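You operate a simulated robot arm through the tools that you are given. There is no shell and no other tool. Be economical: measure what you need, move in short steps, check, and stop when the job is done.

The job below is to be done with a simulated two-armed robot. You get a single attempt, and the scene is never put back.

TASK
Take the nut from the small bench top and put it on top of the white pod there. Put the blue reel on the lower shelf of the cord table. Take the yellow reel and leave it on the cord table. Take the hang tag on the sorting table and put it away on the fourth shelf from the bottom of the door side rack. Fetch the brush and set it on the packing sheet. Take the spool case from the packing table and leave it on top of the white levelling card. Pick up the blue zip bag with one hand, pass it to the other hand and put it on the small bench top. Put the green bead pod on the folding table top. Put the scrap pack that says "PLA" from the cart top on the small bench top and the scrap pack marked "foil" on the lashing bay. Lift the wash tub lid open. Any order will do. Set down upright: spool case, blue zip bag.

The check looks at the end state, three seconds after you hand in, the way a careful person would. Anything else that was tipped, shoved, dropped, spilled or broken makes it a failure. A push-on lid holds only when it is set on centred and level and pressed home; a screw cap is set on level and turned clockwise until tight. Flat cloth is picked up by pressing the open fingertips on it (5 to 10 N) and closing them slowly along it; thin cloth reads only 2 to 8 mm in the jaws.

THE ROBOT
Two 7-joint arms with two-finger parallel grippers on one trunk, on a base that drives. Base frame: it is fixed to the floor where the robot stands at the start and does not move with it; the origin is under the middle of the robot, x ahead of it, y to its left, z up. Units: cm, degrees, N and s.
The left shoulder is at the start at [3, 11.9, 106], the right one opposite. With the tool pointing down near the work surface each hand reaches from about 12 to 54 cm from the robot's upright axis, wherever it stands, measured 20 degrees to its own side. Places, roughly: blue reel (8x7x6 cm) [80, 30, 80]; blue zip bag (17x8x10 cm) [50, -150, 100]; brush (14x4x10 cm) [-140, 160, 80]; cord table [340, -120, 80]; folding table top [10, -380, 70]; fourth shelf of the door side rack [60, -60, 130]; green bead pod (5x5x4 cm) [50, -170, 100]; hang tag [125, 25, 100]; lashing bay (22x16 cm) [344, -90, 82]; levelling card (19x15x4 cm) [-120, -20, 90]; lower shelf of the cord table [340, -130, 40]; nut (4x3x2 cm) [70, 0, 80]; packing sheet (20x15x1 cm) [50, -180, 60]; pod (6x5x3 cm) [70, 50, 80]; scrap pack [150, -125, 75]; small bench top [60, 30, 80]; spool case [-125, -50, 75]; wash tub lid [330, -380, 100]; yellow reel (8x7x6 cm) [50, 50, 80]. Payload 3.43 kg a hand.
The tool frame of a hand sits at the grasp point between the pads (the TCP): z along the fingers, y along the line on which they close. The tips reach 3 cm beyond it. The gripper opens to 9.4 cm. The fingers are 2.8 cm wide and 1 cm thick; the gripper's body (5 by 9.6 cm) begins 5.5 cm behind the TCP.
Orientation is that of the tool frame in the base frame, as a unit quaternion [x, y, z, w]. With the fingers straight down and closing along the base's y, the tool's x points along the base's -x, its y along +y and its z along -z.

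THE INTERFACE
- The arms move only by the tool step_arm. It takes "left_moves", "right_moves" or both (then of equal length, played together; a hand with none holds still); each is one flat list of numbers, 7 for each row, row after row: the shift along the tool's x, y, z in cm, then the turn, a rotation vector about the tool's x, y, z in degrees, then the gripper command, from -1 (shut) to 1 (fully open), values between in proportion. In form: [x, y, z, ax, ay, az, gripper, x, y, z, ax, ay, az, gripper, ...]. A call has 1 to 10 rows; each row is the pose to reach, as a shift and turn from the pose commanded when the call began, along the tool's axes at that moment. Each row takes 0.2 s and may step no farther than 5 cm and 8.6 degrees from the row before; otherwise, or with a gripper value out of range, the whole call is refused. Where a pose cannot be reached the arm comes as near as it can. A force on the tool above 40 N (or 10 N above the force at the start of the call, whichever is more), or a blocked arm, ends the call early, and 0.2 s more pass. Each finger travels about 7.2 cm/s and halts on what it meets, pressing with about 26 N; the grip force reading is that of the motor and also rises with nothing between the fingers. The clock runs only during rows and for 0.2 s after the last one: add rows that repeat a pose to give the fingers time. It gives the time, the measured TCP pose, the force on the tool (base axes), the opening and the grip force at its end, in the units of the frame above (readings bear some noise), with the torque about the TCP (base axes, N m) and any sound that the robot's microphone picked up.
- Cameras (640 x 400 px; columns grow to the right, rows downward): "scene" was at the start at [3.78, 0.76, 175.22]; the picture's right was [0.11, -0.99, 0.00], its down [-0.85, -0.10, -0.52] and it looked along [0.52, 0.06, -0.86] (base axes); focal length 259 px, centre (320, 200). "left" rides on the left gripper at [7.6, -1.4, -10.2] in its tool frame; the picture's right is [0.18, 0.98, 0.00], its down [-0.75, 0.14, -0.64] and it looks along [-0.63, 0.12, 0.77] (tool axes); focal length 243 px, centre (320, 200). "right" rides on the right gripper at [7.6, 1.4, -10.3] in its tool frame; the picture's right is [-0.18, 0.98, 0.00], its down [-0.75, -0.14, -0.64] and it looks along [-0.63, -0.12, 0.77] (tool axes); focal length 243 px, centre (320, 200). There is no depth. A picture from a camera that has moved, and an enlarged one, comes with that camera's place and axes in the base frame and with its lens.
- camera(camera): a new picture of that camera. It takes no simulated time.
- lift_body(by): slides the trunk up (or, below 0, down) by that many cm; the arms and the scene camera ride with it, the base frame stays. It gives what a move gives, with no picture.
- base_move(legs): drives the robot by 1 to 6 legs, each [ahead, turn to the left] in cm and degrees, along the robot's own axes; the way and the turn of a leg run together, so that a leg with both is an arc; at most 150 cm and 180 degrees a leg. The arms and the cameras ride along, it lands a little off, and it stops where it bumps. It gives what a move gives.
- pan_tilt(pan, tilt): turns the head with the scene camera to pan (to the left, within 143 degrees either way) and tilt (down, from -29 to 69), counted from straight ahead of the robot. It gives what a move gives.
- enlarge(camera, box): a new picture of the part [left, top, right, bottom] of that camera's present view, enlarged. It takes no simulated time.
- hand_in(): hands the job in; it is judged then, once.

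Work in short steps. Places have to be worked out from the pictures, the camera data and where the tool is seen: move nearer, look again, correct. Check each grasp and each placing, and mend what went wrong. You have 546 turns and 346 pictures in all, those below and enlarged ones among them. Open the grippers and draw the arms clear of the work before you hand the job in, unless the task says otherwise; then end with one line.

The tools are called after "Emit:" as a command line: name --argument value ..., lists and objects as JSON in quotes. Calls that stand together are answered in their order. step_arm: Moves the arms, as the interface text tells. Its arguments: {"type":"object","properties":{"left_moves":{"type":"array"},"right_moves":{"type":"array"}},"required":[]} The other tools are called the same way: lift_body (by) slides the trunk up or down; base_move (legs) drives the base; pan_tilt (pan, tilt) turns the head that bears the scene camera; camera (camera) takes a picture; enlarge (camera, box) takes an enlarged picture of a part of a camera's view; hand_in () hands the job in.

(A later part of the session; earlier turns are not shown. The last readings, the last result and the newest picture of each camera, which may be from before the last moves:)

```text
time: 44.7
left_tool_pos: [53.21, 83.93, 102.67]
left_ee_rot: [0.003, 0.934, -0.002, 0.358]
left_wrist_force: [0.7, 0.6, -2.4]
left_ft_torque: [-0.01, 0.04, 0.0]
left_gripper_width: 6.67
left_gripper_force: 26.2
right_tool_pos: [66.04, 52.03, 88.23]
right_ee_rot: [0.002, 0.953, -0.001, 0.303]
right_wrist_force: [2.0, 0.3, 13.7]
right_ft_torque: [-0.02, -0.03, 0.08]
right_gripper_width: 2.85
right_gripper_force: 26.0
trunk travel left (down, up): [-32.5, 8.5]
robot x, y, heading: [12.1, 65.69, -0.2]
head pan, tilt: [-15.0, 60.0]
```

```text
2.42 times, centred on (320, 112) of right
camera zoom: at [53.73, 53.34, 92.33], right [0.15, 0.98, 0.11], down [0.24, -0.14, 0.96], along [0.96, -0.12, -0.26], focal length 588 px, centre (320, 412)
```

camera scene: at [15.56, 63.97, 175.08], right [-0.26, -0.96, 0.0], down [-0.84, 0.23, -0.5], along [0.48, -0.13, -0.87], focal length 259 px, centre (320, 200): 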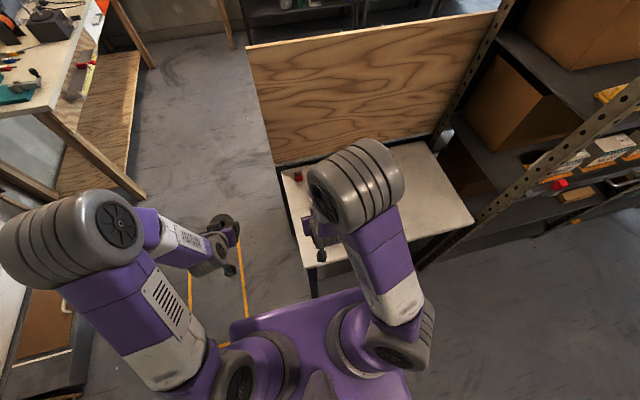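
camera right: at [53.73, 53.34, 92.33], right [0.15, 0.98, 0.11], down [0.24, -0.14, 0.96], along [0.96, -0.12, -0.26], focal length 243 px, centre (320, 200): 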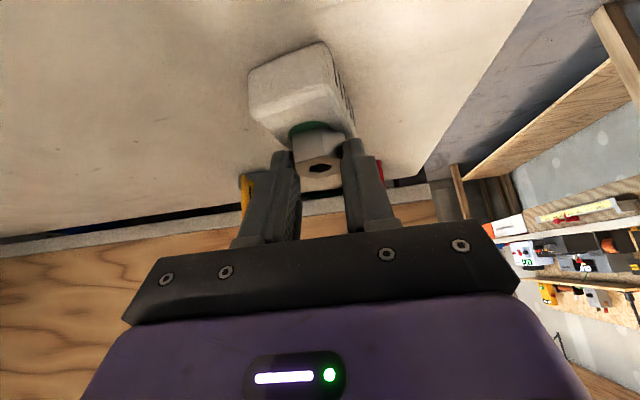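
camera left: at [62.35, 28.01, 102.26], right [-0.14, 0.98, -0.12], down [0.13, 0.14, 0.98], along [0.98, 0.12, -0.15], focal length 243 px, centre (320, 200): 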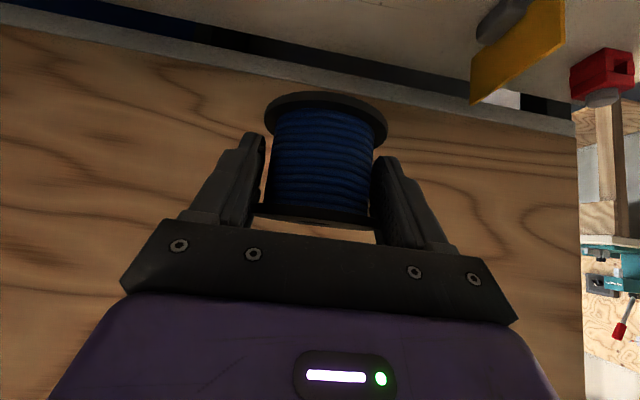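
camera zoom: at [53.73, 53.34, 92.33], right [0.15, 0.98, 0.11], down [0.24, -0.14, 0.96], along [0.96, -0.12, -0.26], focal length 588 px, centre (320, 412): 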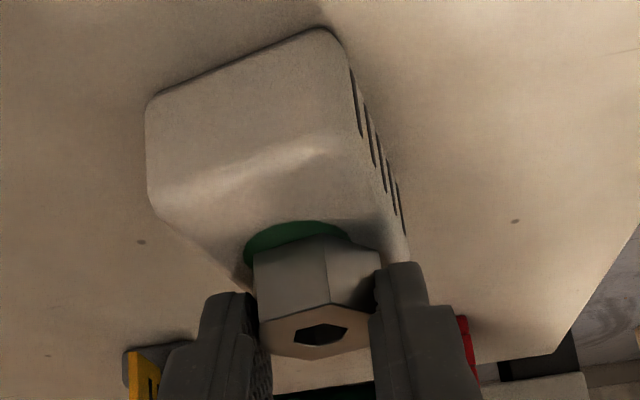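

Nut sits ~1 cm too far forward on the pod; lift 1 cm, shift back 0.9 and 0.3 right, lower again.

Emit:
step_arm --right_moves '[-0.57, 0, -0.82, 0, 0, 0, -1, 0.17, -0.3, -1.33, 0, 0, 0, -1, 0.74, -0.3, -0.53, 0, 0, 0, -1, 0.74, -0.3, -0.53, 0, 0, 0, -1]'

Emit:
enlarge --camera "right" --box '[220, 30, 420, 195]'

```text
time: 45.7
left_tool_pos: [53.2, 83.9, 102.79]
left_ee_rot: [0.002, 0.933, -0.001, 0.359]
left_wrist_force: [0.3, -0.8, -2.8]
left_ft_torque: [0.0, -0.01, 0.03]
left_gripper_width: 6.65
left_gripper_force: 25.4
right_tool_pos: [65.09, 51.53, 88.24]
right_ee_rot: [0.003, 0.953, -0.001, 0.302]
right_wrist_force: [0.1, -0.1, 10.9]
right_ft_torque: [-0.08, -0.04, 0.03]
right_gripper_width: 2.83
right_gripper_force: 25.7
trunk travel left (down, up): [-32.5, 8.5]
robot x, y, heading: [11.83, 65.63, -0.4]
head pan, tilt: [-15.0, 60.0]
```

```text
2.42 times, centred on (320, 112) of right
camera zoom: at [52.81, 52.89, 92.32], right [0.16, 0.98, 0.11], down [0.24, -0.14, 0.96], along [0.96, -0.12, -0.26], focal length 588 px, centre (320, 412)
```

zoom: 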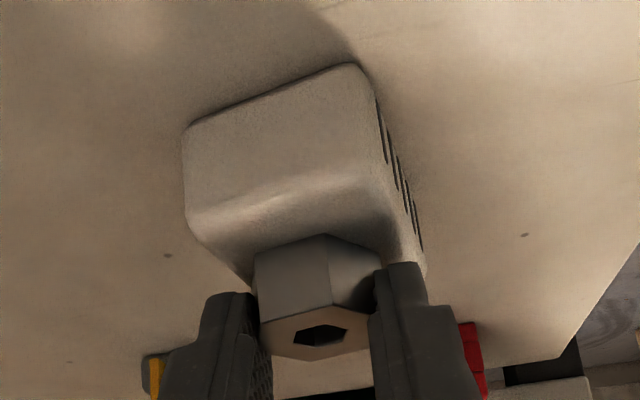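

Centred now. Release and withdraw.

Emit:
step_arm --right_moves '[0, 0, 0, 0, 0, 0, -0.3, 0, 0, 0, 0, 0, 0, 0.1, 0, 0, 0, 0, 0, 0, 0.1, -0.57, 0, -0.82, 0, 0, 0, 0.1, -2.3, 0, -3.3, 0, 0, 0, 0.1, -4.6, 0, -6.6, 0, 0, 0, 0.1, -6.8, 0, -9.8, 0, 0, 0, 0.3]'

Emit:
camera --camera "right"

```text
time: 47.3
left_tool_pos: [53.33, 84.05, 102.6]
left_ee_rot: [0.002, 0.933, 0.0, 0.359]
left_wrist_force: [-0.6, 0.3, -3.0]
left_ft_torque: [0.0, 0.03, 0.02]
left_gripper_width: 6.61
left_gripper_force: 25.7
right_tool_pos: [64.85, 51.52, 100.1]
right_ee_rot: [0.001, 0.954, -0.001, 0.3]
right_wrist_force: [0.1, 0.3, -0.1]
right_ft_torque: [0.04, -0.06, 0.0]
right_gripper_width: 6.1
right_gripper_force: 0.1
trunk travel left (down, up): [-32.5, 8.5]
robot x, y, heading: [12.06, 65.85, -0.5]
head pan, tilt: [-15.0, 60.0]
```

```text
309 pictures are left
camera right: at [52.62, 52.84, 104.17], right [0.15, 0.98, 0.1], down [0.25, -0.14, 0.96], along [0.96, -0.12, -0.27], focal length 243 px, centre (320, 200)
```

right: 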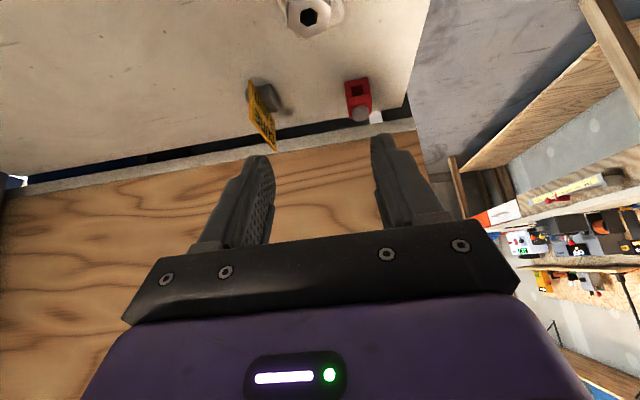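

Nut is on the pod. Now move the right hand above the yellow reel (≈52, 51), returning the tool to vertical.

Emit:
step_arm --right_moves '[1.8, 0, -2, 0, 7, 0, 1, 3.5, 0, -4, 0, 14, 0, 1, 5.3, 0, -6, 0, 21, 0, 1, 7, 0, -8, 0, 28, 0, 1, 8.8, 0, -9.8, 0, 35, 0, 1]'

Emit:
camera --camera "right"

```text
time: 48.5
left_tool_pos: [53.43, 83.99, 102.68]
left_ee_rot: [0.003, 0.934, -0.002, 0.357]
left_wrist_force: [1.3, 0.5, -3.1]
left_ft_torque: [0.0, 0.02, 0.0]
left_gripper_width: 6.61
left_gripper_force: 26.0
right_tool_pos: [52.35, 51.77, 103.27]
right_ee_rot: [0.003, 1.0, 0.0, -0.002]
right_wrist_force: [0.0, -0.6, -0.5]
right_ft_torque: [0.0, -0.01, -0.05]
right_gripper_width: 9.43
right_gripper_force: 0.1
trunk travel left (down, up): [-32.5, 8.5]
robot x, y, heading: [12.02, 65.79, -0.2]
head pan, tilt: [-15.0, 60.0]
```

```text
308 pictures are left
camera right: at [44.67, 53.02, 113.57], right [0.19, 0.98, 0.0], down [0.76, -0.14, 0.64], along [0.63, -0.12, -0.77], focal length 243 px, centre (320, 200)
```

right: 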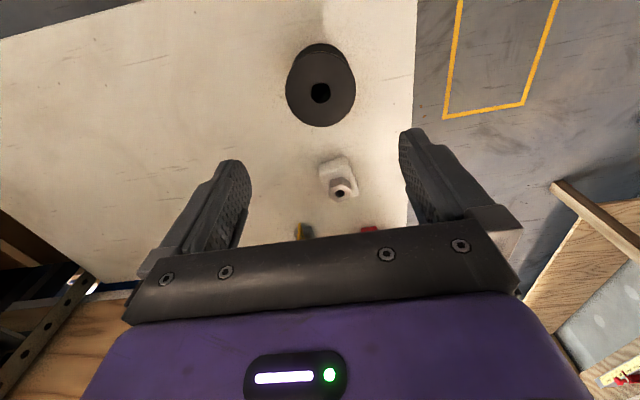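

Reel is straight below at (51.9, 51.7). Descend and grasp.

Emit:
step_arm --right_moves '[0.4, 0, 4.5, 0, 0, 0, 1, 0.4, 0, 9, 0, 0, 0, 1, 0.4, 0, 13.5, 0, 0, 0, 1, 0.4, 0, 16.8, 0, 0, 0, 1, 0.4, 0, 17, 0, 0, 0, 1, 0.4, 0, 17, 0, 0, 0, 0.4, 0.4, 0, 17, 0, 0, 0, -0.2, 0.4, 0, 17, 0, 0, 0, -1]'

Emit:
camera --camera "right"

```text
time: 50.3
left_tool_pos: [53.36, 83.98, 102.71]
left_ee_rot: [0.002, 0.934, -0.001, 0.358]
left_wrist_force: [0.2, 0.0, -2.6]
left_ft_torque: [0.0, 0.04, -0.01]
left_gripper_width: 6.62
left_gripper_force: 25.6
right_tool_pos: [51.71, 51.79, 86.17]
right_ee_rot: [0.002, 1.0, 0.0, -0.001]
right_wrist_force: [-0.3, -1.1, 0.2]
right_ft_torque: [0.08, 0.0, 0.02]
right_gripper_width: 6.84
right_gripper_force: 26.2
trunk travel left (down, up): [-32.5, 8.5]
robot x, y, heading: [12.16, 65.77, -0.4]
head pan, tilt: [-15.0, 60.0]
```

```text
307 pictures are left
camera right: at [43.94, 53.05, 96.46], right [0.19, 0.98, 0.0], down [0.75, -0.14, 0.64], along [0.63, -0.12, -0.77], focal length 243 px, centre (320, 200)
```

right: 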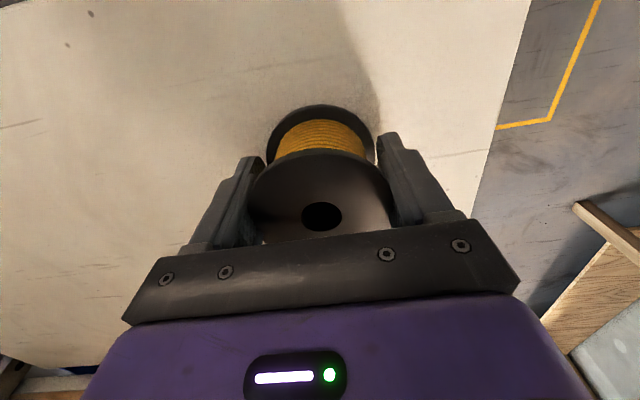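

Gripped at 6.8 cm. Lift 18 cm, and look ahead-left for the drive.

Emit:
step_arm --right_moves '[0, 0, -4.5, 0, 0, 0, -1, 0, 0, -9, 0, 0, 0, -1, 0, 0, -13.5, 0, 0, 0, -1, 3, 0, -17, 0, 0, 0, -1, 6, 0, -18, 0, 0, 0, -1, 9, 0, -18, 0, 0, 0, -1]'

Emit:
base_move --legs '[[-16, 0], [0, 45], [60, 0], [0, -45]]'

Emit:
pan_tilt --pan 0 --tilt 30

Emit:
camera --camera "scene"

```text
time: 51.7
left_tool_pos: [53.23, 83.96, 102.73]
left_ee_rot: [0.003, 0.934, -0.001, 0.358]
left_wrist_force: [0.8, 0.6, -2.5]
left_ft_torque: [0.04, 0.03, 0.03]
left_gripper_width: 6.64
left_gripper_force: 25.9
right_tool_pos: [42.5, 51.92, 104.41]
right_ee_rot: [0.002, 1.0, 0.0, -0.001]
right_wrist_force: [0.1, 0.5, -2.8]
right_ft_torque: [-0.01, -0.03, 0.01]
right_gripper_width: 6.78
right_gripper_force: 25.7
trunk travel left (down, up): [-32.5, 8.5]
robot x, y, heading: [12.07, 65.51, -0.2]
head pan, tilt: [-15.0, 60.0]
```

```text
time: 60.1
left_tool_pos: [80.7, 126.7, 102.72]
left_ee_rot: [-0.007, 0.934, 0.002, 0.358]
left_wrist_force: [0.5, -0.4, -2.2]
left_ft_torque: [0.02, 0.06, 0.0]
left_gripper_width: 6.64
left_gripper_force: 26.1
right_tool_pos: [70.74, 94.51, 104.18]
right_ee_rot: [-0.007, 1.0, 0.0, -0.001]
right_wrist_force: [0.3, 0.1, -2.4]
right_ft_torque: [0.0, 0.03, -0.02]
right_gripper_width: 6.73
right_gripper_force: 25.7
trunk travel left (down, up): [-32.5, 8.5]
robot x, y, heading: [39.82, 107.57, 1.0]
head pan, tilt: [-15.0, 60.0]
```

```text
time: 61.1
left_tool_pos: [80.76, 126.7, 102.72]
left_ee_rot: [-0.009, 0.933, 0.003, 0.359]
left_wrist_force: [0.0, -0.9, -1.6]
left_ft_torque: [-0.01, 0.02, 0.0]
left_gripper_width: 6.64
left_gripper_force: 26.5
right_tool_pos: [70.84, 94.52, 104.23]
right_ee_rot: [-0.008, 1.0, 0.0, -0.001]
right_wrist_force: [-0.3, 0.4, -1.4]
right_ft_torque: [0.0, 0.01, 0.0]
right_gripper_width: 6.71
right_gripper_force: 25.8
trunk travel left (down, up): [-32.5, 8.5]
robot x, y, heading: [39.94, 107.81, 0.9]
head pan, tilt: [0.0, 30.0]
```

```text
306 pictures are left
camera scene: at [45.9, 107.73, 179.28], right [0.02, -1.0, 0.0], down [-0.5, -0.01, -0.87], along [0.87, 0.01, -0.5], focal length 259 px, centre (320, 200)
```

scene: 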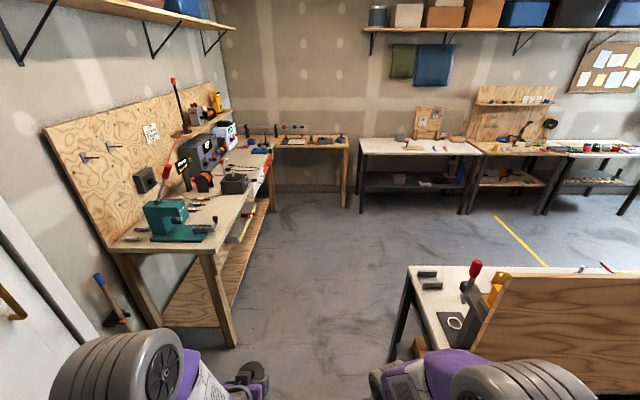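

Clear corridor between workbench and sorting table (center y≈115). Drive ahead and look toward the cord table.

Emit:
base_move --legs '[[0, 3], [150, 0], [30, 0], [0, -60]]'

Emit:
camera --camera "scene"

```text
time: 73.2
left_tool_pos: [254.77, 90.87, 102.66]
left_ee_rot: [0.46, 0.812, -0.177, 0.312]
left_wrist_force: [-0.3, 0.5, -3.0]
left_ft_torque: [0.03, 0.01, -0.01]
left_gripper_width: 6.64
left_gripper_force: 25.6
right_tool_pos: [221.78, 83.25, 104.22]
right_ee_rot: [0.492, 0.87, 0.0, -0.001]
right_wrist_force: [-0.4, -0.4, -2.5]
right_ft_torque: [0.01, 0.0, 0.04]
right_gripper_width: 6.69
right_gripper_force: 26.1
trunk travel left (down, up): [-32.5, 8.5]
robot x, y, heading: [217.8, 117.05, -59.1]
head pan, tilt: [0.0, 30.0]
```

```text
305 pictures are left
camera scene: at [220.78, 111.47, 179.28], right [-0.86, -0.52, 0.0], down [-0.26, 0.43, -0.87], along [0.45, -0.74, -0.5], focal length 259 px, centre (320, 200)
```

scene: 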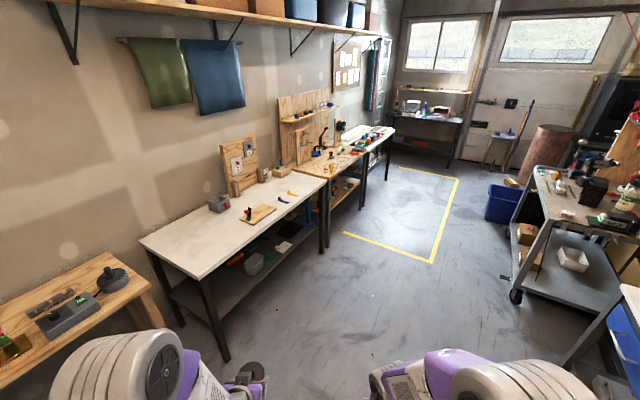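

Emit:
enlarge --camera "scene" --box '[260, 80, 420, 260]'

Emit:
enlarge --camera "scene" --box '[480, 100, 640, 300]'

```text
2.22 times, centred on (340, 170) of scene
camera zoom: at [220.78, 111.47, 179.28], right [-0.86, -0.52, 0.0], down [-0.26, 0.43, -0.87], along [0.45, -0.74, -0.5], focal length 576 px, centre (276, 267)
```

zoom: 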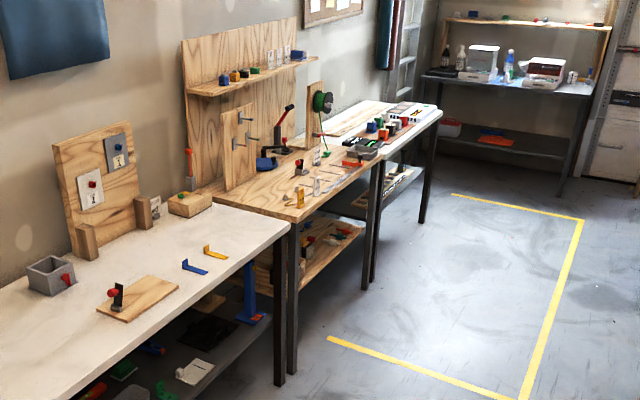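

```text
2.00 times, centred on (560, 200) of scene
camera zoom: at [220.78, 111.47, 179.28], right [-0.86, -0.52, 0.0], down [-0.26, 0.43, -0.87], along [0.45, -0.74, -0.5], focal length 518 px, centre (-160, 200)
```

zoom: 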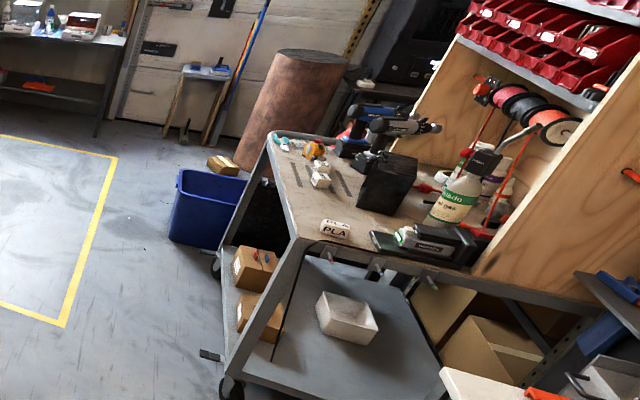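

Cord table (wooden) spans y≈-70…-150, front edge x≈318. Drive to about (250, -112) and face it.

Emit:
base_move --legs '[[0, -23], [150, 0], [78, 0], [0, 82]]'

Emit:
camera --camera "scene"

```text
time: 89.1
left_tool_pos: [294.76, -88.17, 102.72]
left_ee_rot: [-0.014, 0.933, 0.005, 0.359]
left_wrist_force: [0.0, -1.0, -2.0]
left_ft_torque: [0.0, 0.04, 0.0]
left_gripper_width: 6.65
left_gripper_force: 25.7
right_tool_pos: [285.19, -120.66, 104.2]
right_ee_rot: [-0.016, 1.0, 0.0, -0.001]
right_wrist_force: [-0.8, -0.2, -1.3]
right_ft_torque: [0.0, 0.01, -0.02]
right_gripper_width: 6.65
right_gripper_force: 26.1
trunk travel left (down, up): [-32.5, 8.5]
robot x, y, heading: [254.07, -107.89, 1.9]
head pan, tilt: [0.0, 30.0]
```

```text
302 pictures are left
camera scene: at [260.24, -107.69, 179.28], right [0.03, -1.0, 0.0], down [-0.5, -0.01, -0.87], along [0.87, 0.03, -0.5], focal length 259 px, centre (320, 200)
```

scene: 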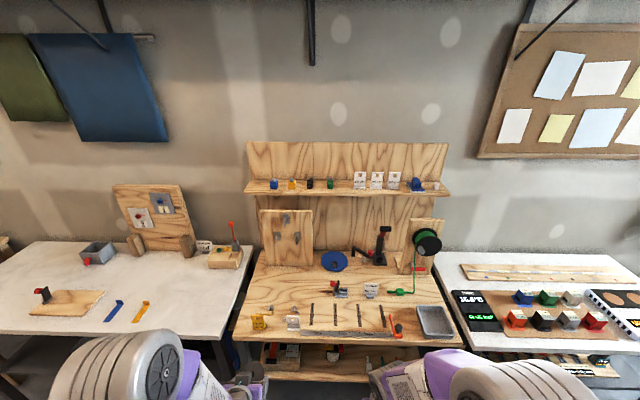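

Emit:
enlarge --camera "scene" --box '[220, 190, 480, 390]'

```text
2.00 times, centred on (350, 290) of scene
camera zoom: at [260.24, -107.69, 179.28], right [0.03, -1.0, 0.0], down [-0.5, -0.01, -0.87], along [0.87, 0.03, -0.5], focal length 518 px, centre (260, 20)
```

zoom: 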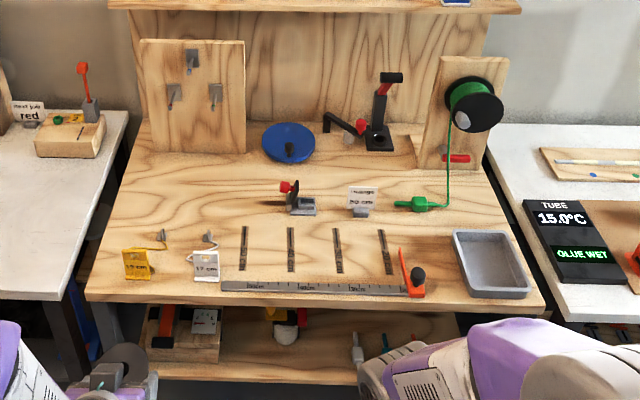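

The table top is crowded. First, the blue reel onto the lower shelf: lower the trunk to look under.

Emit:
lift_body --by -32

Emit:
pan_tilt --pan 0 --tilt 45

Emit:
camera --camera "scene"

Emit:
camera --camera "left"

```text
time: 92.2
left_tool_pos: [294.71, -88.22, 70.69]
left_ee_rot: [-0.014, 0.933, 0.006, 0.359]
left_wrist_force: [0.1, 0.1, -2.3]
left_ft_torque: [0.01, 0.04, 0.01]
left_gripper_width: 6.63
left_gripper_force: 25.6
right_tool_pos: [285.13, -120.64, 72.26]
right_ee_rot: [-0.015, 1.0, 0.0, -0.001]
right_wrist_force: [-0.1, 0.9, -1.4]
right_ft_torque: [-0.02, 0.04, 0.0]
right_gripper_width: 6.68
right_gripper_force: 25.7
trunk travel left (down, up): [-0.5, 40.5]
robot x, y, heading: [254.17, -108.03, 1.6]
head pan, tilt: [0.0, 30.0]
```

```text
time: 93.0
left_tool_pos: [294.85, -88.23, 70.76]
left_ee_rot: [-0.014, 0.933, 0.006, 0.359]
left_wrist_force: [1.2, -0.1, -3.2]
left_ft_torque: [0.01, 0.04, 0.0]
left_gripper_width: 6.62
left_gripper_force: 25.6
right_tool_pos: [285.28, -120.74, 72.25]
right_ee_rot: [-0.015, 1.0, 0.0, -0.001]
right_wrist_force: [0.3, 0.3, -1.7]
right_ft_torque: [0.01, 0.03, 0.02]
right_gripper_width: 6.66
right_gripper_force: 25.9
trunk travel left (down, up): [-0.5, 40.5]
robot x, y, heading: [254.17, -107.9, 1.9]
head pan, tilt: [0.0, 45.0]
```

```text
300 pictures are left
camera scene: at [259.32, -107.73, 145.03], right [0.03, -1.0, 0.0], down [-0.71, -0.02, -0.71], along [0.71, 0.02, -0.71], focal length 259 px, centre (320, 200)
```

scene: 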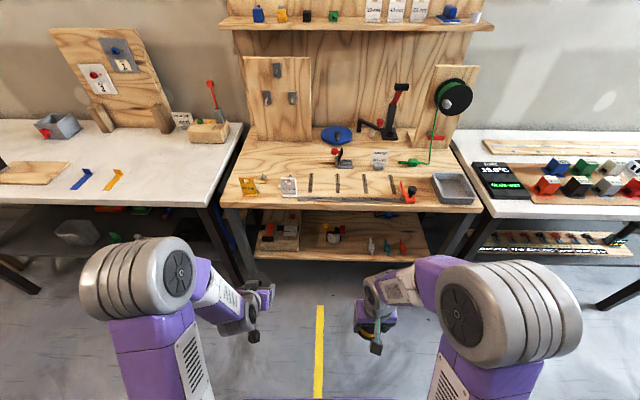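

```text
299 pictures are left
camera left: at [282.44, -90.04, 73.15], right [-0.17, 0.98, -0.12], down [0.13, 0.14, 0.98], along [0.98, 0.15, -0.15], focal length 243 px, centre (320, 200)
```

left: 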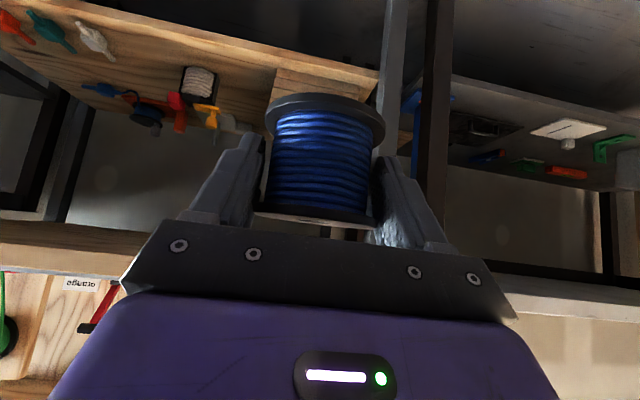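

Emit:
enlarge --camera "scene" --box '[210, 110, 490, 285]'

Emit:
enlarge --camera "left" --box '[0, 0, 400, 250]'

```text
2.29 times, centred on (350, 198) of scene
camera zoom: at [259.32, -107.73, 145.03], right [0.03, -1.0, 0.0], down [-0.71, -0.02, -0.71], along [0.71, 0.02, -0.71], focal length 592 px, centre (251, 206)
```

zoom: 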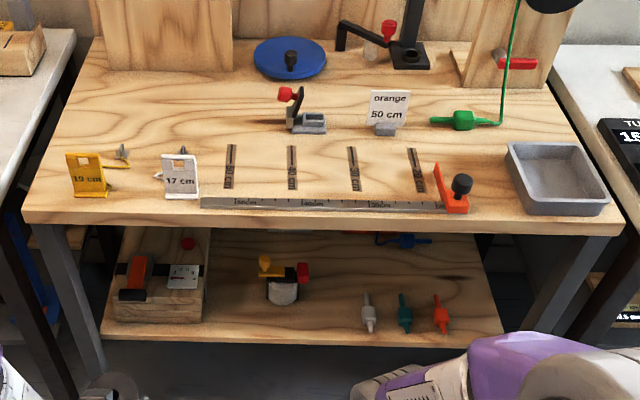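

```text
1.60 times, centred on (200, 125) of left
camera zoom: at [282.44, -90.04, 73.15], right [-0.17, 0.98, -0.12], down [0.13, 0.14, 0.98], along [0.98, 0.15, -0.15], focal length 388 px, centre (512, 320)
```

zoom: 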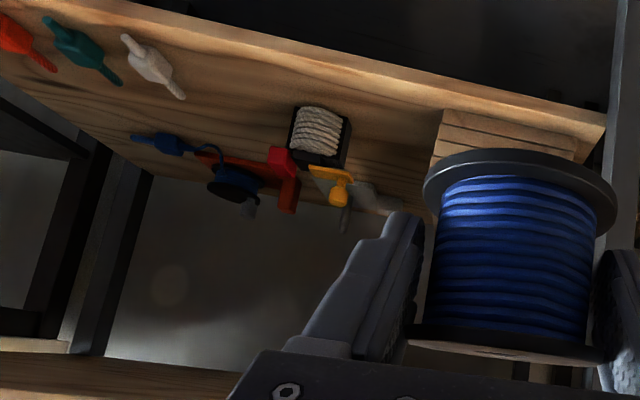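

Free gap on the lower shelf between the box and the white spool at about (333, -102.5). Lower the left hand to shelf level first.

Emit:
step_arm --left_moves '[2, -2.2, 2.2, 0, 0, 0, -1, 4, -4.4, 4.4, 0, 0, 0, -1, 6, -6.6, 6.6, 0, 0, 0, -1, 8, -8.8, 8.8, 0, 0, 0, -1, 10, -11, 11, 0, 0, 0, -1, 12, -12.5, 13.2, 0, 0, 0, -1, 12.5, -13.5, 13.8, 0, 0, 0, -1]'

Emit:
camera --camera "left"

Emit:
camera --camera "scene"

```text
time: 94.6
left_tool_pos: [295.05, -101.49, 52.08]
left_ee_rot: [-0.014, 0.933, 0.006, 0.359]
left_wrist_force: [-0.1, -0.5, -1.7]
left_ft_torque: [0.0, 0.04, -0.01]
left_gripper_width: 6.61
left_gripper_force: 25.9
right_tool_pos: [285.22, -120.72, 72.27]
right_ee_rot: [-0.015, 1.0, 0.0, 0.0]
right_wrist_force: [-0.2, 0.2, -2.4]
right_ft_torque: [0.01, 0.01, 0.01]
right_gripper_width: 6.66
right_gripper_force: 26.1
trunk travel left (down, up): [-0.5, 40.5]
robot x, y, heading: [253.85, -107.38, 1.7]
head pan, tilt: [0.0, 45.0]
```

```text
296 pictures are left
camera left: at [282.69, -103.36, 54.46], right [-0.17, 0.98, -0.12], down [0.13, 0.15, 0.98], along [0.98, 0.15, -0.15], focal length 243 px, centre (320, 200)
```

left: 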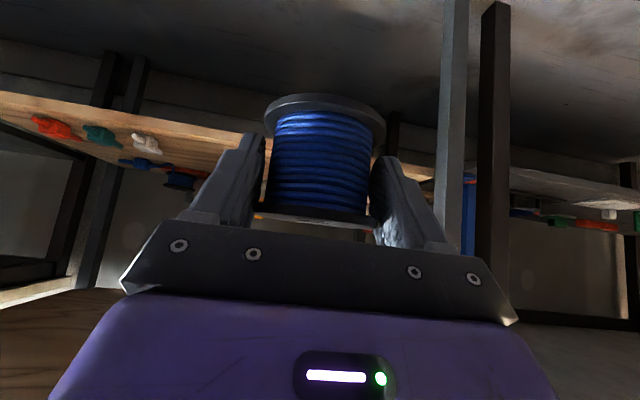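

```text
295 pictures are left
camera scene: at [259.32, -107.75, 145.03], right [0.03, -1.0, 0.0], down [-0.71, -0.02, -0.71], along [0.71, 0.02, -0.71], focal length 259 px, centre (320, 200)
```

scene: 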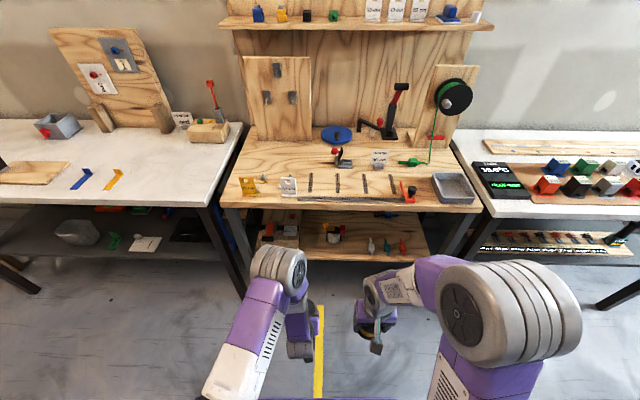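

Shelf ≈ z 40. Drive 14 cm ahead, then check.

Emit:
base_move --legs '[[14, -1.8]]'

Emit:
camera --camera "scene"

Emit:
camera --camera "left"

```text
time: 95.9
left_tool_pos: [309.07, -102.48, 52.03]
left_ee_rot: [0.001, 0.934, 0.0, 0.358]
left_wrist_force: [-0.6, 0.3, -3.4]
left_ft_torque: [-0.02, 0.01, 0.01]
left_gripper_width: 6.64
left_gripper_force: 26.5
right_tool_pos: [298.78, -121.21, 72.22]
right_ee_rot: [0.0, 1.0, 0.0, -0.001]
right_wrist_force: [0.6, 0.2, -2.7]
right_ft_torque: [0.0, 0.07, 0.0]
right_gripper_width: 6.68
right_gripper_force: 26.0
trunk travel left (down, up): [-0.5, 40.5]
robot x, y, heading: [267.91, -107.69, -0.0]
head pan, tilt: [0.0, 45.0]
```

```text
294 pictures are left
camera scene: at [273.23, -107.68, 145.02], right [0.0, -1.0, 0.0], down [-0.71, 0.0, -0.71], along [0.71, 0.0, -0.71], focal length 259 px, centre (320, 200)
```

scene: 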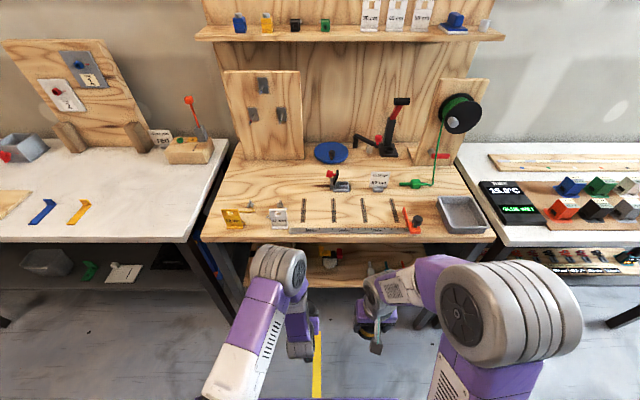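

```text
293 pictures are left
camera left: at [296.68, -103.93, 54.47], right [-0.14, 0.98, -0.12], down [0.13, 0.14, 0.98], along [0.98, 0.12, -0.15], focal length 243 px, centre (320, 200)
```

left: 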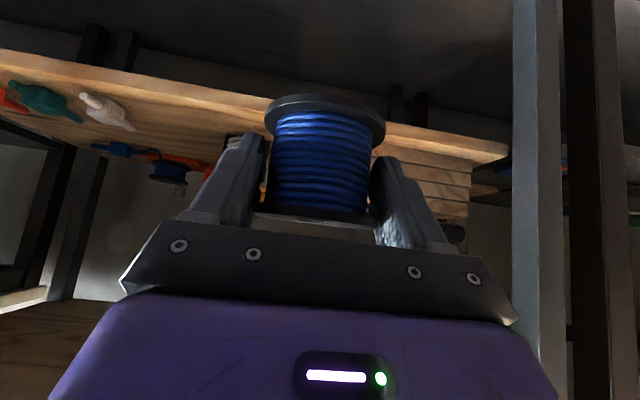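

Insert into the gap at y≈-101.6, staying ~5 cm above the shelf.

Emit:
step_arm --left_moves '[-2.6, 0.9, 3.3, 0, 0, 0, -1, -5.1, 0.9, 6.5, 0, 0, 0, -1, -7.7, 0.9, 9.8, 0, 0, 0, -1, -10.2, 0.9, 13, 0, 0, 0, -1, -12.8, 0.9, 16.3, 0, 0, 0, -1]'

Emit:
camera --camera "left"

Emit:
camera --camera "scene"

```text
time: 97.1
left_tool_pos: [329.67, -101.62, 48.79]
left_ee_rot: [0.0, 0.934, 0.0, 0.357]
left_wrist_force: [0.5, 0.0, -1.9]
left_ft_torque: [0.0, 0.03, 0.0]
left_gripper_width: 6.63
left_gripper_force: 25.6
right_tool_pos: [298.86, -121.3, 72.28]
right_ee_rot: [0.0, 1.0, 0.0, -0.001]
right_wrist_force: [-0.8, 0.5, -2.7]
right_ft_torque: [0.0, 0.01, 0.0]
right_gripper_width: 6.68
right_gripper_force: 26.1
trunk travel left (down, up): [-0.5, 40.5]
robot x, y, heading: [267.96, -107.57, 0.2]
head pan, tilt: [0.0, 45.0]
```

```text
292 pictures are left
camera left: at [317.24, -103.12, 51.19], right [-0.14, 0.98, -0.12], down [0.13, 0.14, 0.98], along [0.98, 0.12, -0.15], focal length 243 px, centre (320, 200)
```

left: 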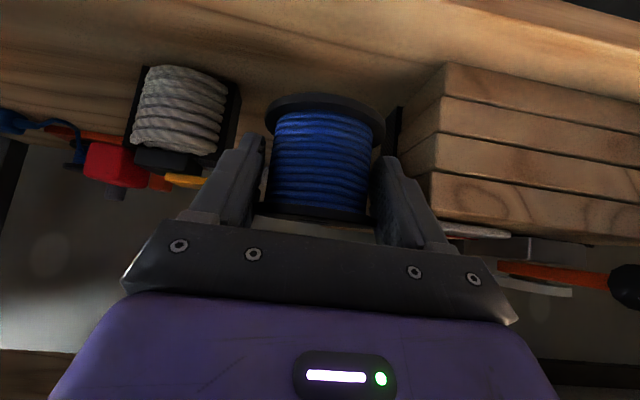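

```text
291 pictures are left
camera scene: at [273.2, -107.68, 145.02], right [0.0, -1.0, 0.0], down [-0.71, 0.0, -0.71], along [0.71, 0.0, -0.71], focal length 259 px, centre (320, 200)
```

scene: 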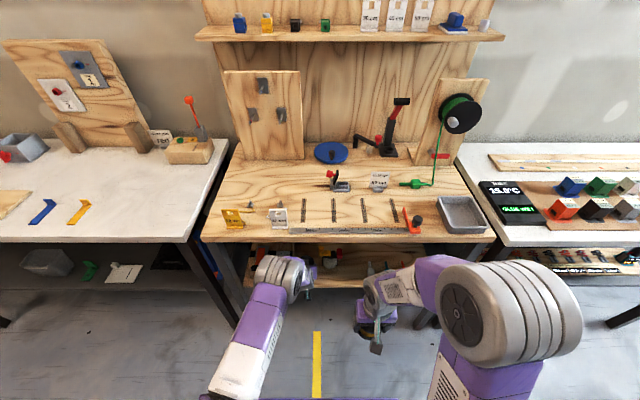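

Well centred in the gap. Lower to the shelf.

Emit:
step_arm --left_moves '[1.3, 0, 1.5, 0, 0, 0, -1, 2.7, 0, 3, 0, 0, 0, -1, 3.2, 0, 3.5, 0, 0, 0, -1, 3.4, 0, 3.75, 0, 0, 0, -1, 3.4, 0, 3.75, 0, 0, 0, -1]'

Emit:
camera --camera "left"

```text
time: 98.3
left_tool_pos: [329.69, -101.46, 43.87]
left_ee_rot: [0.0, 0.932, 0.0, 0.363]
left_wrist_force: [1.4, -1.4, 25.5]
left_ft_torque: [0.0, -0.03, 0.03]
left_gripper_width: 6.63
left_gripper_force: 26.2
right_tool_pos: [298.7, -121.36, 72.42]
right_ee_rot: [0.001, 1.0, 0.0, 0.0]
right_wrist_force: [0.5, -0.2, -3.6]
right_ft_torque: [0.03, 0.0, 0.04]
right_gripper_width: 6.65
right_gripper_force: 25.9
trunk travel left (down, up): [-0.5, 40.5]
robot x, y, heading: [268.36, -107.66, 0.2]
head pan, tilt: [0.0, 45.0]
```

```text
290 pictures are left
camera left: at [317.31, -102.99, 46.11], right [-0.14, 0.98, -0.12], down [0.12, 0.14, 0.98], along [0.98, 0.12, -0.14], focal length 243 px, centre (320, 200)
```

left: 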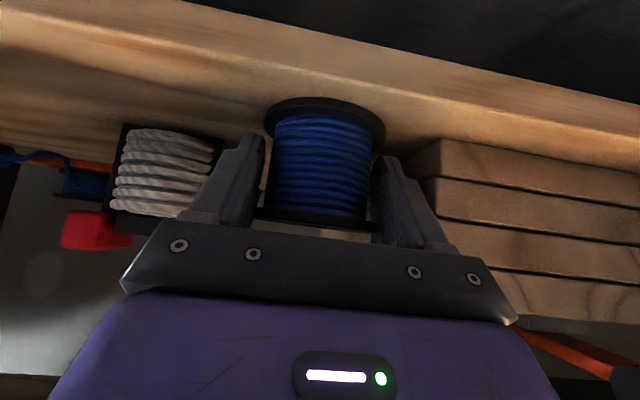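

Contact made. Ease, open to ~8 cm, and withdraw along the tool axis.

Emit:
step_arm --left_moves '[-0.15, 0, -0.2, 0, 0, 0, -1, -0.15, 0, -0.2, 0, 0, 0, 0.6, -0.15, 0, -0.2, 0, 0, 0, 0.7, -0.15, 0, -0.2, 0, 0, 0, 0.7, 0, 0, -2, 0, 0, 0, 0.7, 0, 0, -5, 0, 0, 0, 0.7, 0, 0, -8, 0, 0, 0, 0.7]'

Emit:
camera --camera "left"

```text
time: 99.9
left_tool_pos: [324.18, -101.6, 49.37]
left_ee_rot: [-0.001, 0.934, 0.0, 0.357]
left_wrist_force: [0.4, -0.6, 0.1]
left_ft_torque: [0.04, -0.01, 0.01]
left_gripper_width: 7.97
left_gripper_force: 0.1
right_tool_pos: [298.74, -121.29, 72.35]
right_ee_rot: [0.0, 1.0, 0.0, -0.002]
right_wrist_force: [0.7, 0.6, -2.8]
right_ft_torque: [0.0, 0.06, -0.02]
right_gripper_width: 6.67
right_gripper_force: 26.2
trunk travel left (down, up): [-0.5, 40.5]
robot x, y, heading: [268.21, -107.78, 0.4]
head pan, tilt: [0.0, 45.0]
```

```text
289 pictures are left
camera left: at [311.75, -103.02, 51.8], right [-0.14, 0.98, -0.12], down [0.13, 0.14, 0.98], along [0.98, 0.12, -0.15], focal length 243 px, centre (320, 200)
```

left: 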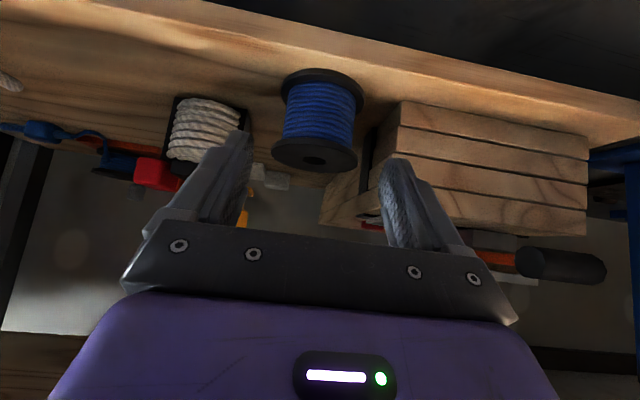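

Blue reel stands on the lower shelf. Retract the hand, back up and raise the trunk.

Emit:
step_arm --left_moves '[3, 0, -2.7, 0, 0, 0, 0.7, 6, 0, -5.4, 0, 0, 0, 0.7, 9, 0, -8.1, 0, 0, 0, 0.7, 12, 0, -10.8, 0, 0, 0, 0.7, 15, 0, -13.6, 0, 0, 0, 0.7]'

Emit:
base_move --legs '[[-16, 0]]'

Emit:
lift_body --by 38

```text
time: 101.1
left_tool_pos: [303.64, -101.59, 49.61]
left_ee_rot: [-0.001, 0.934, 0.0, 0.359]
left_wrist_force: [0.6, -0.1, -0.3]
left_ft_torque: [-0.03, -0.01, 0.04]
left_gripper_width: 7.98
left_gripper_force: 0.1
right_tool_pos: [298.69, -121.39, 72.28]
right_ee_rot: [0.0, 1.0, 0.0, -0.001]
right_wrist_force: [0.0, 1.4, -1.9]
right_ft_torque: [-0.01, 0.02, -0.02]
right_gripper_width: 6.67
right_gripper_force: 25.8
trunk travel left (down, up): [-0.5, 40.5]
robot x, y, heading: [267.91, -108.0, 0.4]
head pan, tilt: [0.0, 45.0]
```

```text
time: 102.5
left_tool_pos: [287.68, -101.88, 49.63]
left_ee_rot: [-0.001, 0.933, 0.0, 0.359]
left_wrist_force: [0.1, 0.6, 0.0]
left_ft_torque: [-0.03, 0.02, -0.02]
left_gripper_width: 7.98
left_gripper_force: 0.0
right_tool_pos: [282.6, -121.39, 72.32]
right_ee_rot: [0.0, 1.0, 0.0, -0.001]
right_wrist_force: [0.4, 0.8, -1.8]
right_ft_torque: [-0.01, -0.02, -0.02]
right_gripper_width: 6.66
right_gripper_force: 26.5
trunk travel left (down, up): [-0.5, 40.5]
robot x, y, heading: [252.06, -107.61, 0.1]
head pan, tilt: [0.0, 45.0]
```

```text
time: 106.2
left_tool_pos: [287.57, -101.66, 87.58]
left_ee_rot: [0.0, 0.934, -0.001, 0.358]
left_wrist_force: [-0.3, 0.7, 0.2]
left_ft_torque: [-0.01, 0.01, -0.01]
left_gripper_width: 7.96
left_gripper_force: 0.0
right_tool_pos: [282.56, -121.39, 110.18]
right_ee_rot: [0.001, 1.0, -0.001, 0.0]
right_wrist_force: [-0.4, -0.5, -3.2]
right_ft_torque: [-0.05, 0.03, -0.02]
right_gripper_width: 6.64
right_gripper_force: 26.0
trunk travel left (down, up): [-38.5, 2.5]
robot x, y, heading: [252.09, -107.71, 0.0]
head pan, tilt: [0.0, 45.0]
```

Now the yellow reel. A free spot on the table top is near (334.5, -140), left of the grey tray. Raise the left hand out of the way and drive closer.

Emit:
step_arm --left_moves '[-1.6, 2, -3.6, 0, 0, 0, 0.7, -3.2, 4, -7.2, 0, 0, 0, 0.7, -4.8, 6, -10.8, 0, 0, 0, 0.7, -6.4, 8, -14.5, 0, 0, 0, 0.7]'

Emit:
base_move --legs '[[0, -23], [36, 0], [0, 23]]'

Emit:
pan_tilt --pan -15 --tilt 58

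Emit:
camera --camera "scene"

Emit:
camera --camera "right"

```text
time: 107.2
left_tool_pos: [289.11, -95.23, 98.86]
left_ee_rot: [0.0, 0.934, 0.0, 0.358]
left_wrist_force: [0.1, -0.3, -0.4]
left_ft_torque: [0.0, 0.01, 0.0]
left_gripper_width: 8.0
left_gripper_force: 0.0
left hand out of reach, approached as far as the arm can: row 3, 4
right_tool_pos: [282.57, -121.22, 110.27]
right_ee_rot: [0.001, 1.0, 0.0, -0.002]
right_wrist_force: [0.2, -0.9, -2.2]
right_ft_torque: [0.02, 0.03, 0.0]
right_gripper_width: 6.66
right_gripper_force: 25.6
trunk travel left (down, up): [-38.5, 2.5]
robot x, y, heading: [252.25, -107.86, -0.0]
head pan, tilt: [0.0, 45.0]
```

```text
time: 111.9
left_tool_pos: [321.9, -109.33, 98.82]
left_ee_rot: [0.002, 0.933, -0.001, 0.359]
left_wrist_force: [0.0, 0.0, -0.1]
left_ft_torque: [0.0, 0.01, -0.01]
left_gripper_width: 7.99
left_gripper_force: 0.0
right_tool_pos: [315.27, -135.33, 110.24]
right_ee_rot: [0.002, 1.0, 0.0, -0.001]
right_wrist_force: [0.3, -0.4, -1.8]
right_ft_torque: [-0.02, 0.0, 0.0]
right_gripper_width: 6.66
right_gripper_force: 25.9
trunk travel left (down, up): [-38.5, 2.5]
robot x, y, heading: [284.78, -121.59, -0.5]
head pan, tilt: [0.0, 45.0]
```

```text
time: 112.7
left_tool_pos: [322.02, -109.43, 98.77]
left_ee_rot: [0.002, 0.934, 0.0, 0.358]
left_wrist_force: [-0.1, -0.5, 0.4]
left_ft_torque: [0.03, 0.01, 0.01]
left_gripper_width: 7.99
left_gripper_force: 0.1
right_tool_pos: [315.3, -135.41, 110.19]
right_ee_rot: [0.002, 1.0, -0.001, -0.001]
right_wrist_force: [-0.7, -0.5, -2.2]
right_ft_torque: [0.0, -0.01, -0.03]
right_gripper_width: 6.67
right_gripper_force: 26.3
trunk travel left (down, up): [-38.5, 2.5]
robot x, y, heading: [285.07, -121.63, -0.6]
head pan, tilt: [-15.0, 58.0]
```

```text
288 pictures are left
camera scene: at [288.32, -123.36, 181.32], right [-0.26, -0.96, 0.0], down [-0.82, 0.22, -0.53], along [0.51, -0.14, -0.85], focal length 259 px, centre (320, 200)
```

scene: 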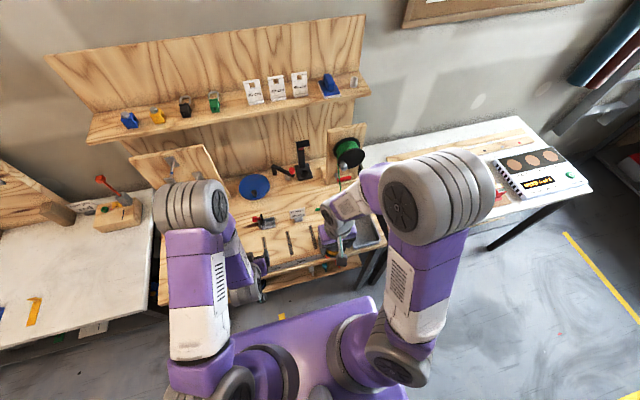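

```text
287 pictures are left
camera right: at [307.54, -134.09, 120.61], right [0.19, 0.98, 0.0], down [0.75, -0.15, 0.64], along [0.63, -0.12, -0.77], focal length 243 px, centre (320, 200)
```

right: 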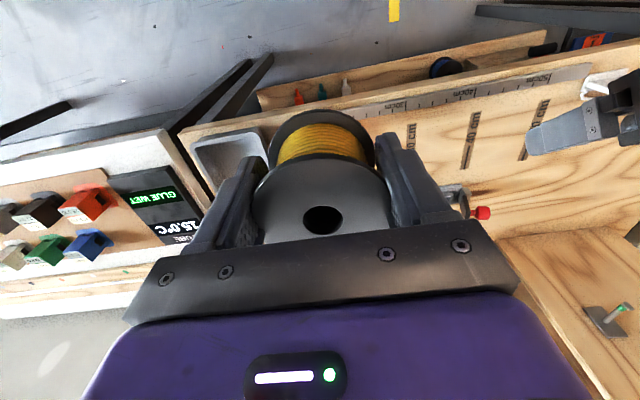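

Move right hand above the target spot at z≈98 and look.

Emit:
step_arm --right_moves '[-4, -1, 0, 0, 0, 0, -1, -8, -2, 0, 0, 0, 0, -1, -12, -3, 2, 0, 0, 0, -1, -16, -4, 5, 0, 0, 0, -1, -18.9, -4.4, 8, 0, 0, 0, -1, -18.9, -4.4, 11, 0, 0, 0, -1]'

Emit:
camera --camera "right"

Emit:
enlarge --camera "scene" --box '[220, 160, 400, 290]'

Emit:
camera --camera "left"

```text
refused: row 4 steps farther than a row can; nothing moved
```

```text
286 pictures are left
camera right: at [307.54, -134.09, 120.61], right [0.19, 0.98, 0.0], down [0.75, -0.15, 0.64], along [0.63, -0.12, -0.77], focal length 243 px, centre (320, 200)
```

right: 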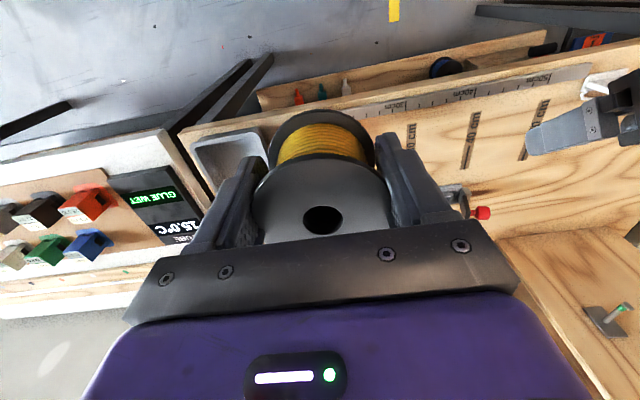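

```text
3.08 times, centred on (310, 225) of scene
camera zoom: at [288.32, -123.36, 181.32], right [-0.26, -0.96, 0.0], down [-0.82, 0.22, -0.53], along [0.51, -0.14, -0.85], focal length 797 px, centre (351, 123)
```

zoom: 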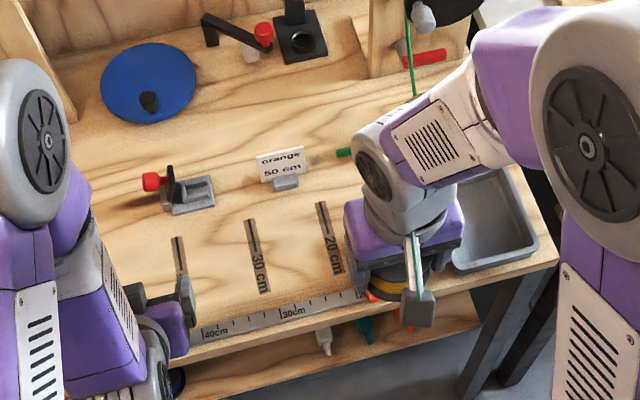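

```text
284 pictures are left
camera left: at [309.56, -110.83, 101.29], right [-0.13, 0.98, -0.12], down [0.13, 0.14, 0.98], along [0.98, 0.11, -0.15], focal length 243 px, centre (320, 200)
```

left: 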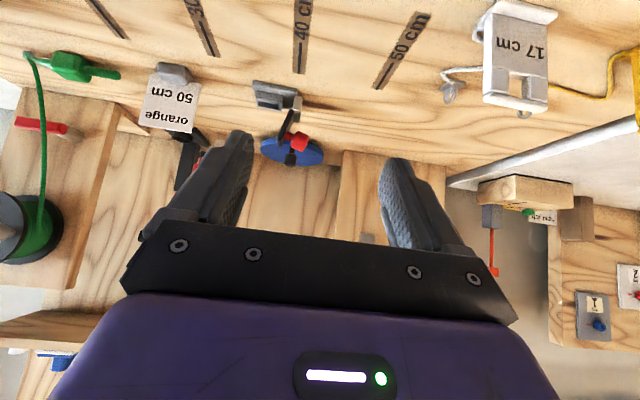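

Retry with smaller rows.

Emit:
step_arm --right_moves '[-4, -1, 0, 0, 0, 0, -1, -8, -2, 0, 0, 0, 0, -1, -12, -3, 2, 0, 0, 0, -1, -15.5, -4, 5, 0, 0, 0, -1, -18.5, -4.4, 8, 0, 0, 0, -1, -18.9, -4.4, 11, 0, 0, 0, -1]'

Emit:
camera --camera "right"

Emit:
camera --camera "left"

```text
time: 114.1
left_tool_pos: [321.98, -109.38, 98.81]
left_ee_rot: [0.002, 0.934, 0.0, 0.358]
left_wrist_force: [0.2, 0.0, 0.7]
left_ft_torque: [0.03, -0.05, 0.02]
left_gripper_width: 7.99
left_gripper_force: 0.0
right_tool_pos: [334.28, -140.25, 99.21]
right_ee_rot: [0.003, 1.0, 0.0, -0.001]
right_wrist_force: [0.7, 0.6, -2.0]
right_ft_torque: [-0.02, 0.04, 0.04]
right_gripper_width: 6.64
right_gripper_force: 26.2
trunk travel left (down, up): [-38.5, 2.5]
robot x, y, heading: [284.7, -121.37, -0.4]
head pan, tilt: [-15.0, 58.0]
```

```text
283 pictures are left
camera right: at [326.68, -138.91, 109.53], right [0.19, 0.98, 0.0], down [0.75, -0.15, 0.64], along [0.63, -0.12, -0.77], focal length 243 px, centre (320, 200)
```

right: 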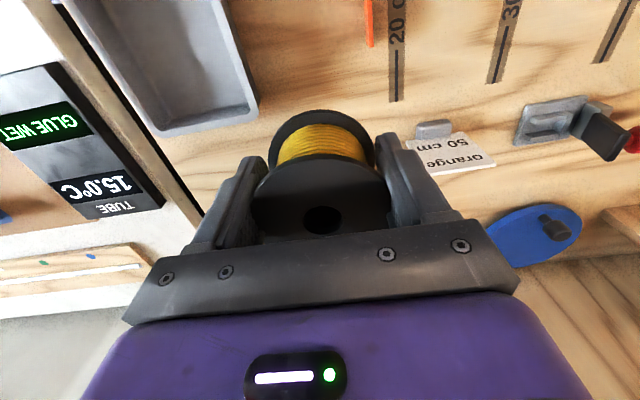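

```text
282 pictures are left
camera left: at [309.58, -110.84, 101.28], right [-0.13, 0.98, -0.12], down [0.13, 0.14, 0.98], along [0.98, 0.11, -0.15], focal length 243 px, centre (320, 200)
```

left: 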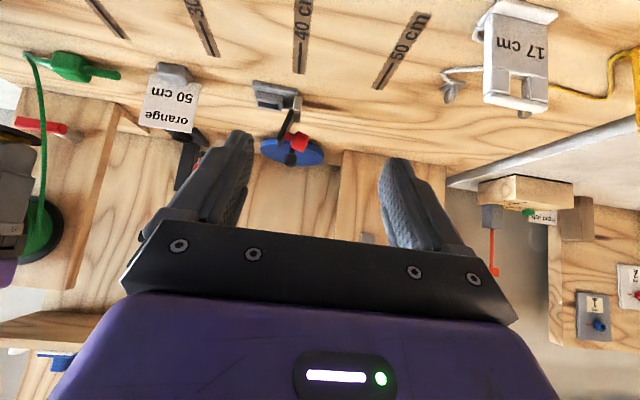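

Surroundings clear (tray edge y≈-147, orange stop ≤ x 330). Lower to near contact.

Emit:
step_arm --right_moves '[0, 0, 4, 0, 0, 0, -1, 0, 0, 8, 0, 0, 0, -1, 0, 0, 11, 0, 0, 0, -1, 0, 0, 12, 0, 0, 0, -1, 0, 0, 12.6, 0, 0, 0, -1, 0, 0, 13.1, 0, 0, 0, -1, 0, 0, 13.1, 0, 0, 0, -1]'

Emit:
camera --camera "right"

```text
time: 115.7
left_tool_pos: [321.88, -109.42, 98.83]
left_ee_rot: [0.003, 0.933, -0.001, 0.359]
left_wrist_force: [0.5, 0.1, 0.0]
left_ft_torque: [0.03, 0.02, -0.01]
left_gripper_width: 7.99
left_gripper_force: 0.1
right_tool_pos: [334.18, -139.82, 86.14]
right_ee_rot: [0.003, 1.0, 0.0, 0.0]
right_wrist_force: [-0.6, -0.8, 2.5]
right_ft_torque: [0.13, 0.11, 0.01]
right_gripper_width: 6.62
right_gripper_force: 25.5
trunk travel left (down, up): [-38.5, 2.5]
robot x, y, heading: [284.39, -121.3, -0.1]
head pan, tilt: [-15.0, 58.0]
```

```text
281 pictures are left
camera right: at [326.48, -138.61, 96.51], right [0.19, 0.98, 0.0], down [0.75, -0.15, 0.64], along [0.63, -0.12, -0.77], focal length 243 px, centre (320, 200)
```

right: 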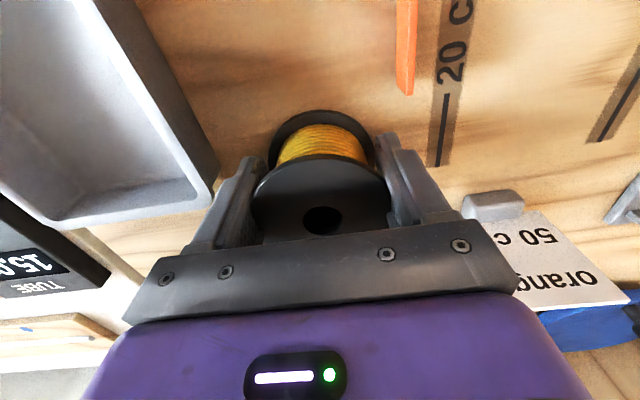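

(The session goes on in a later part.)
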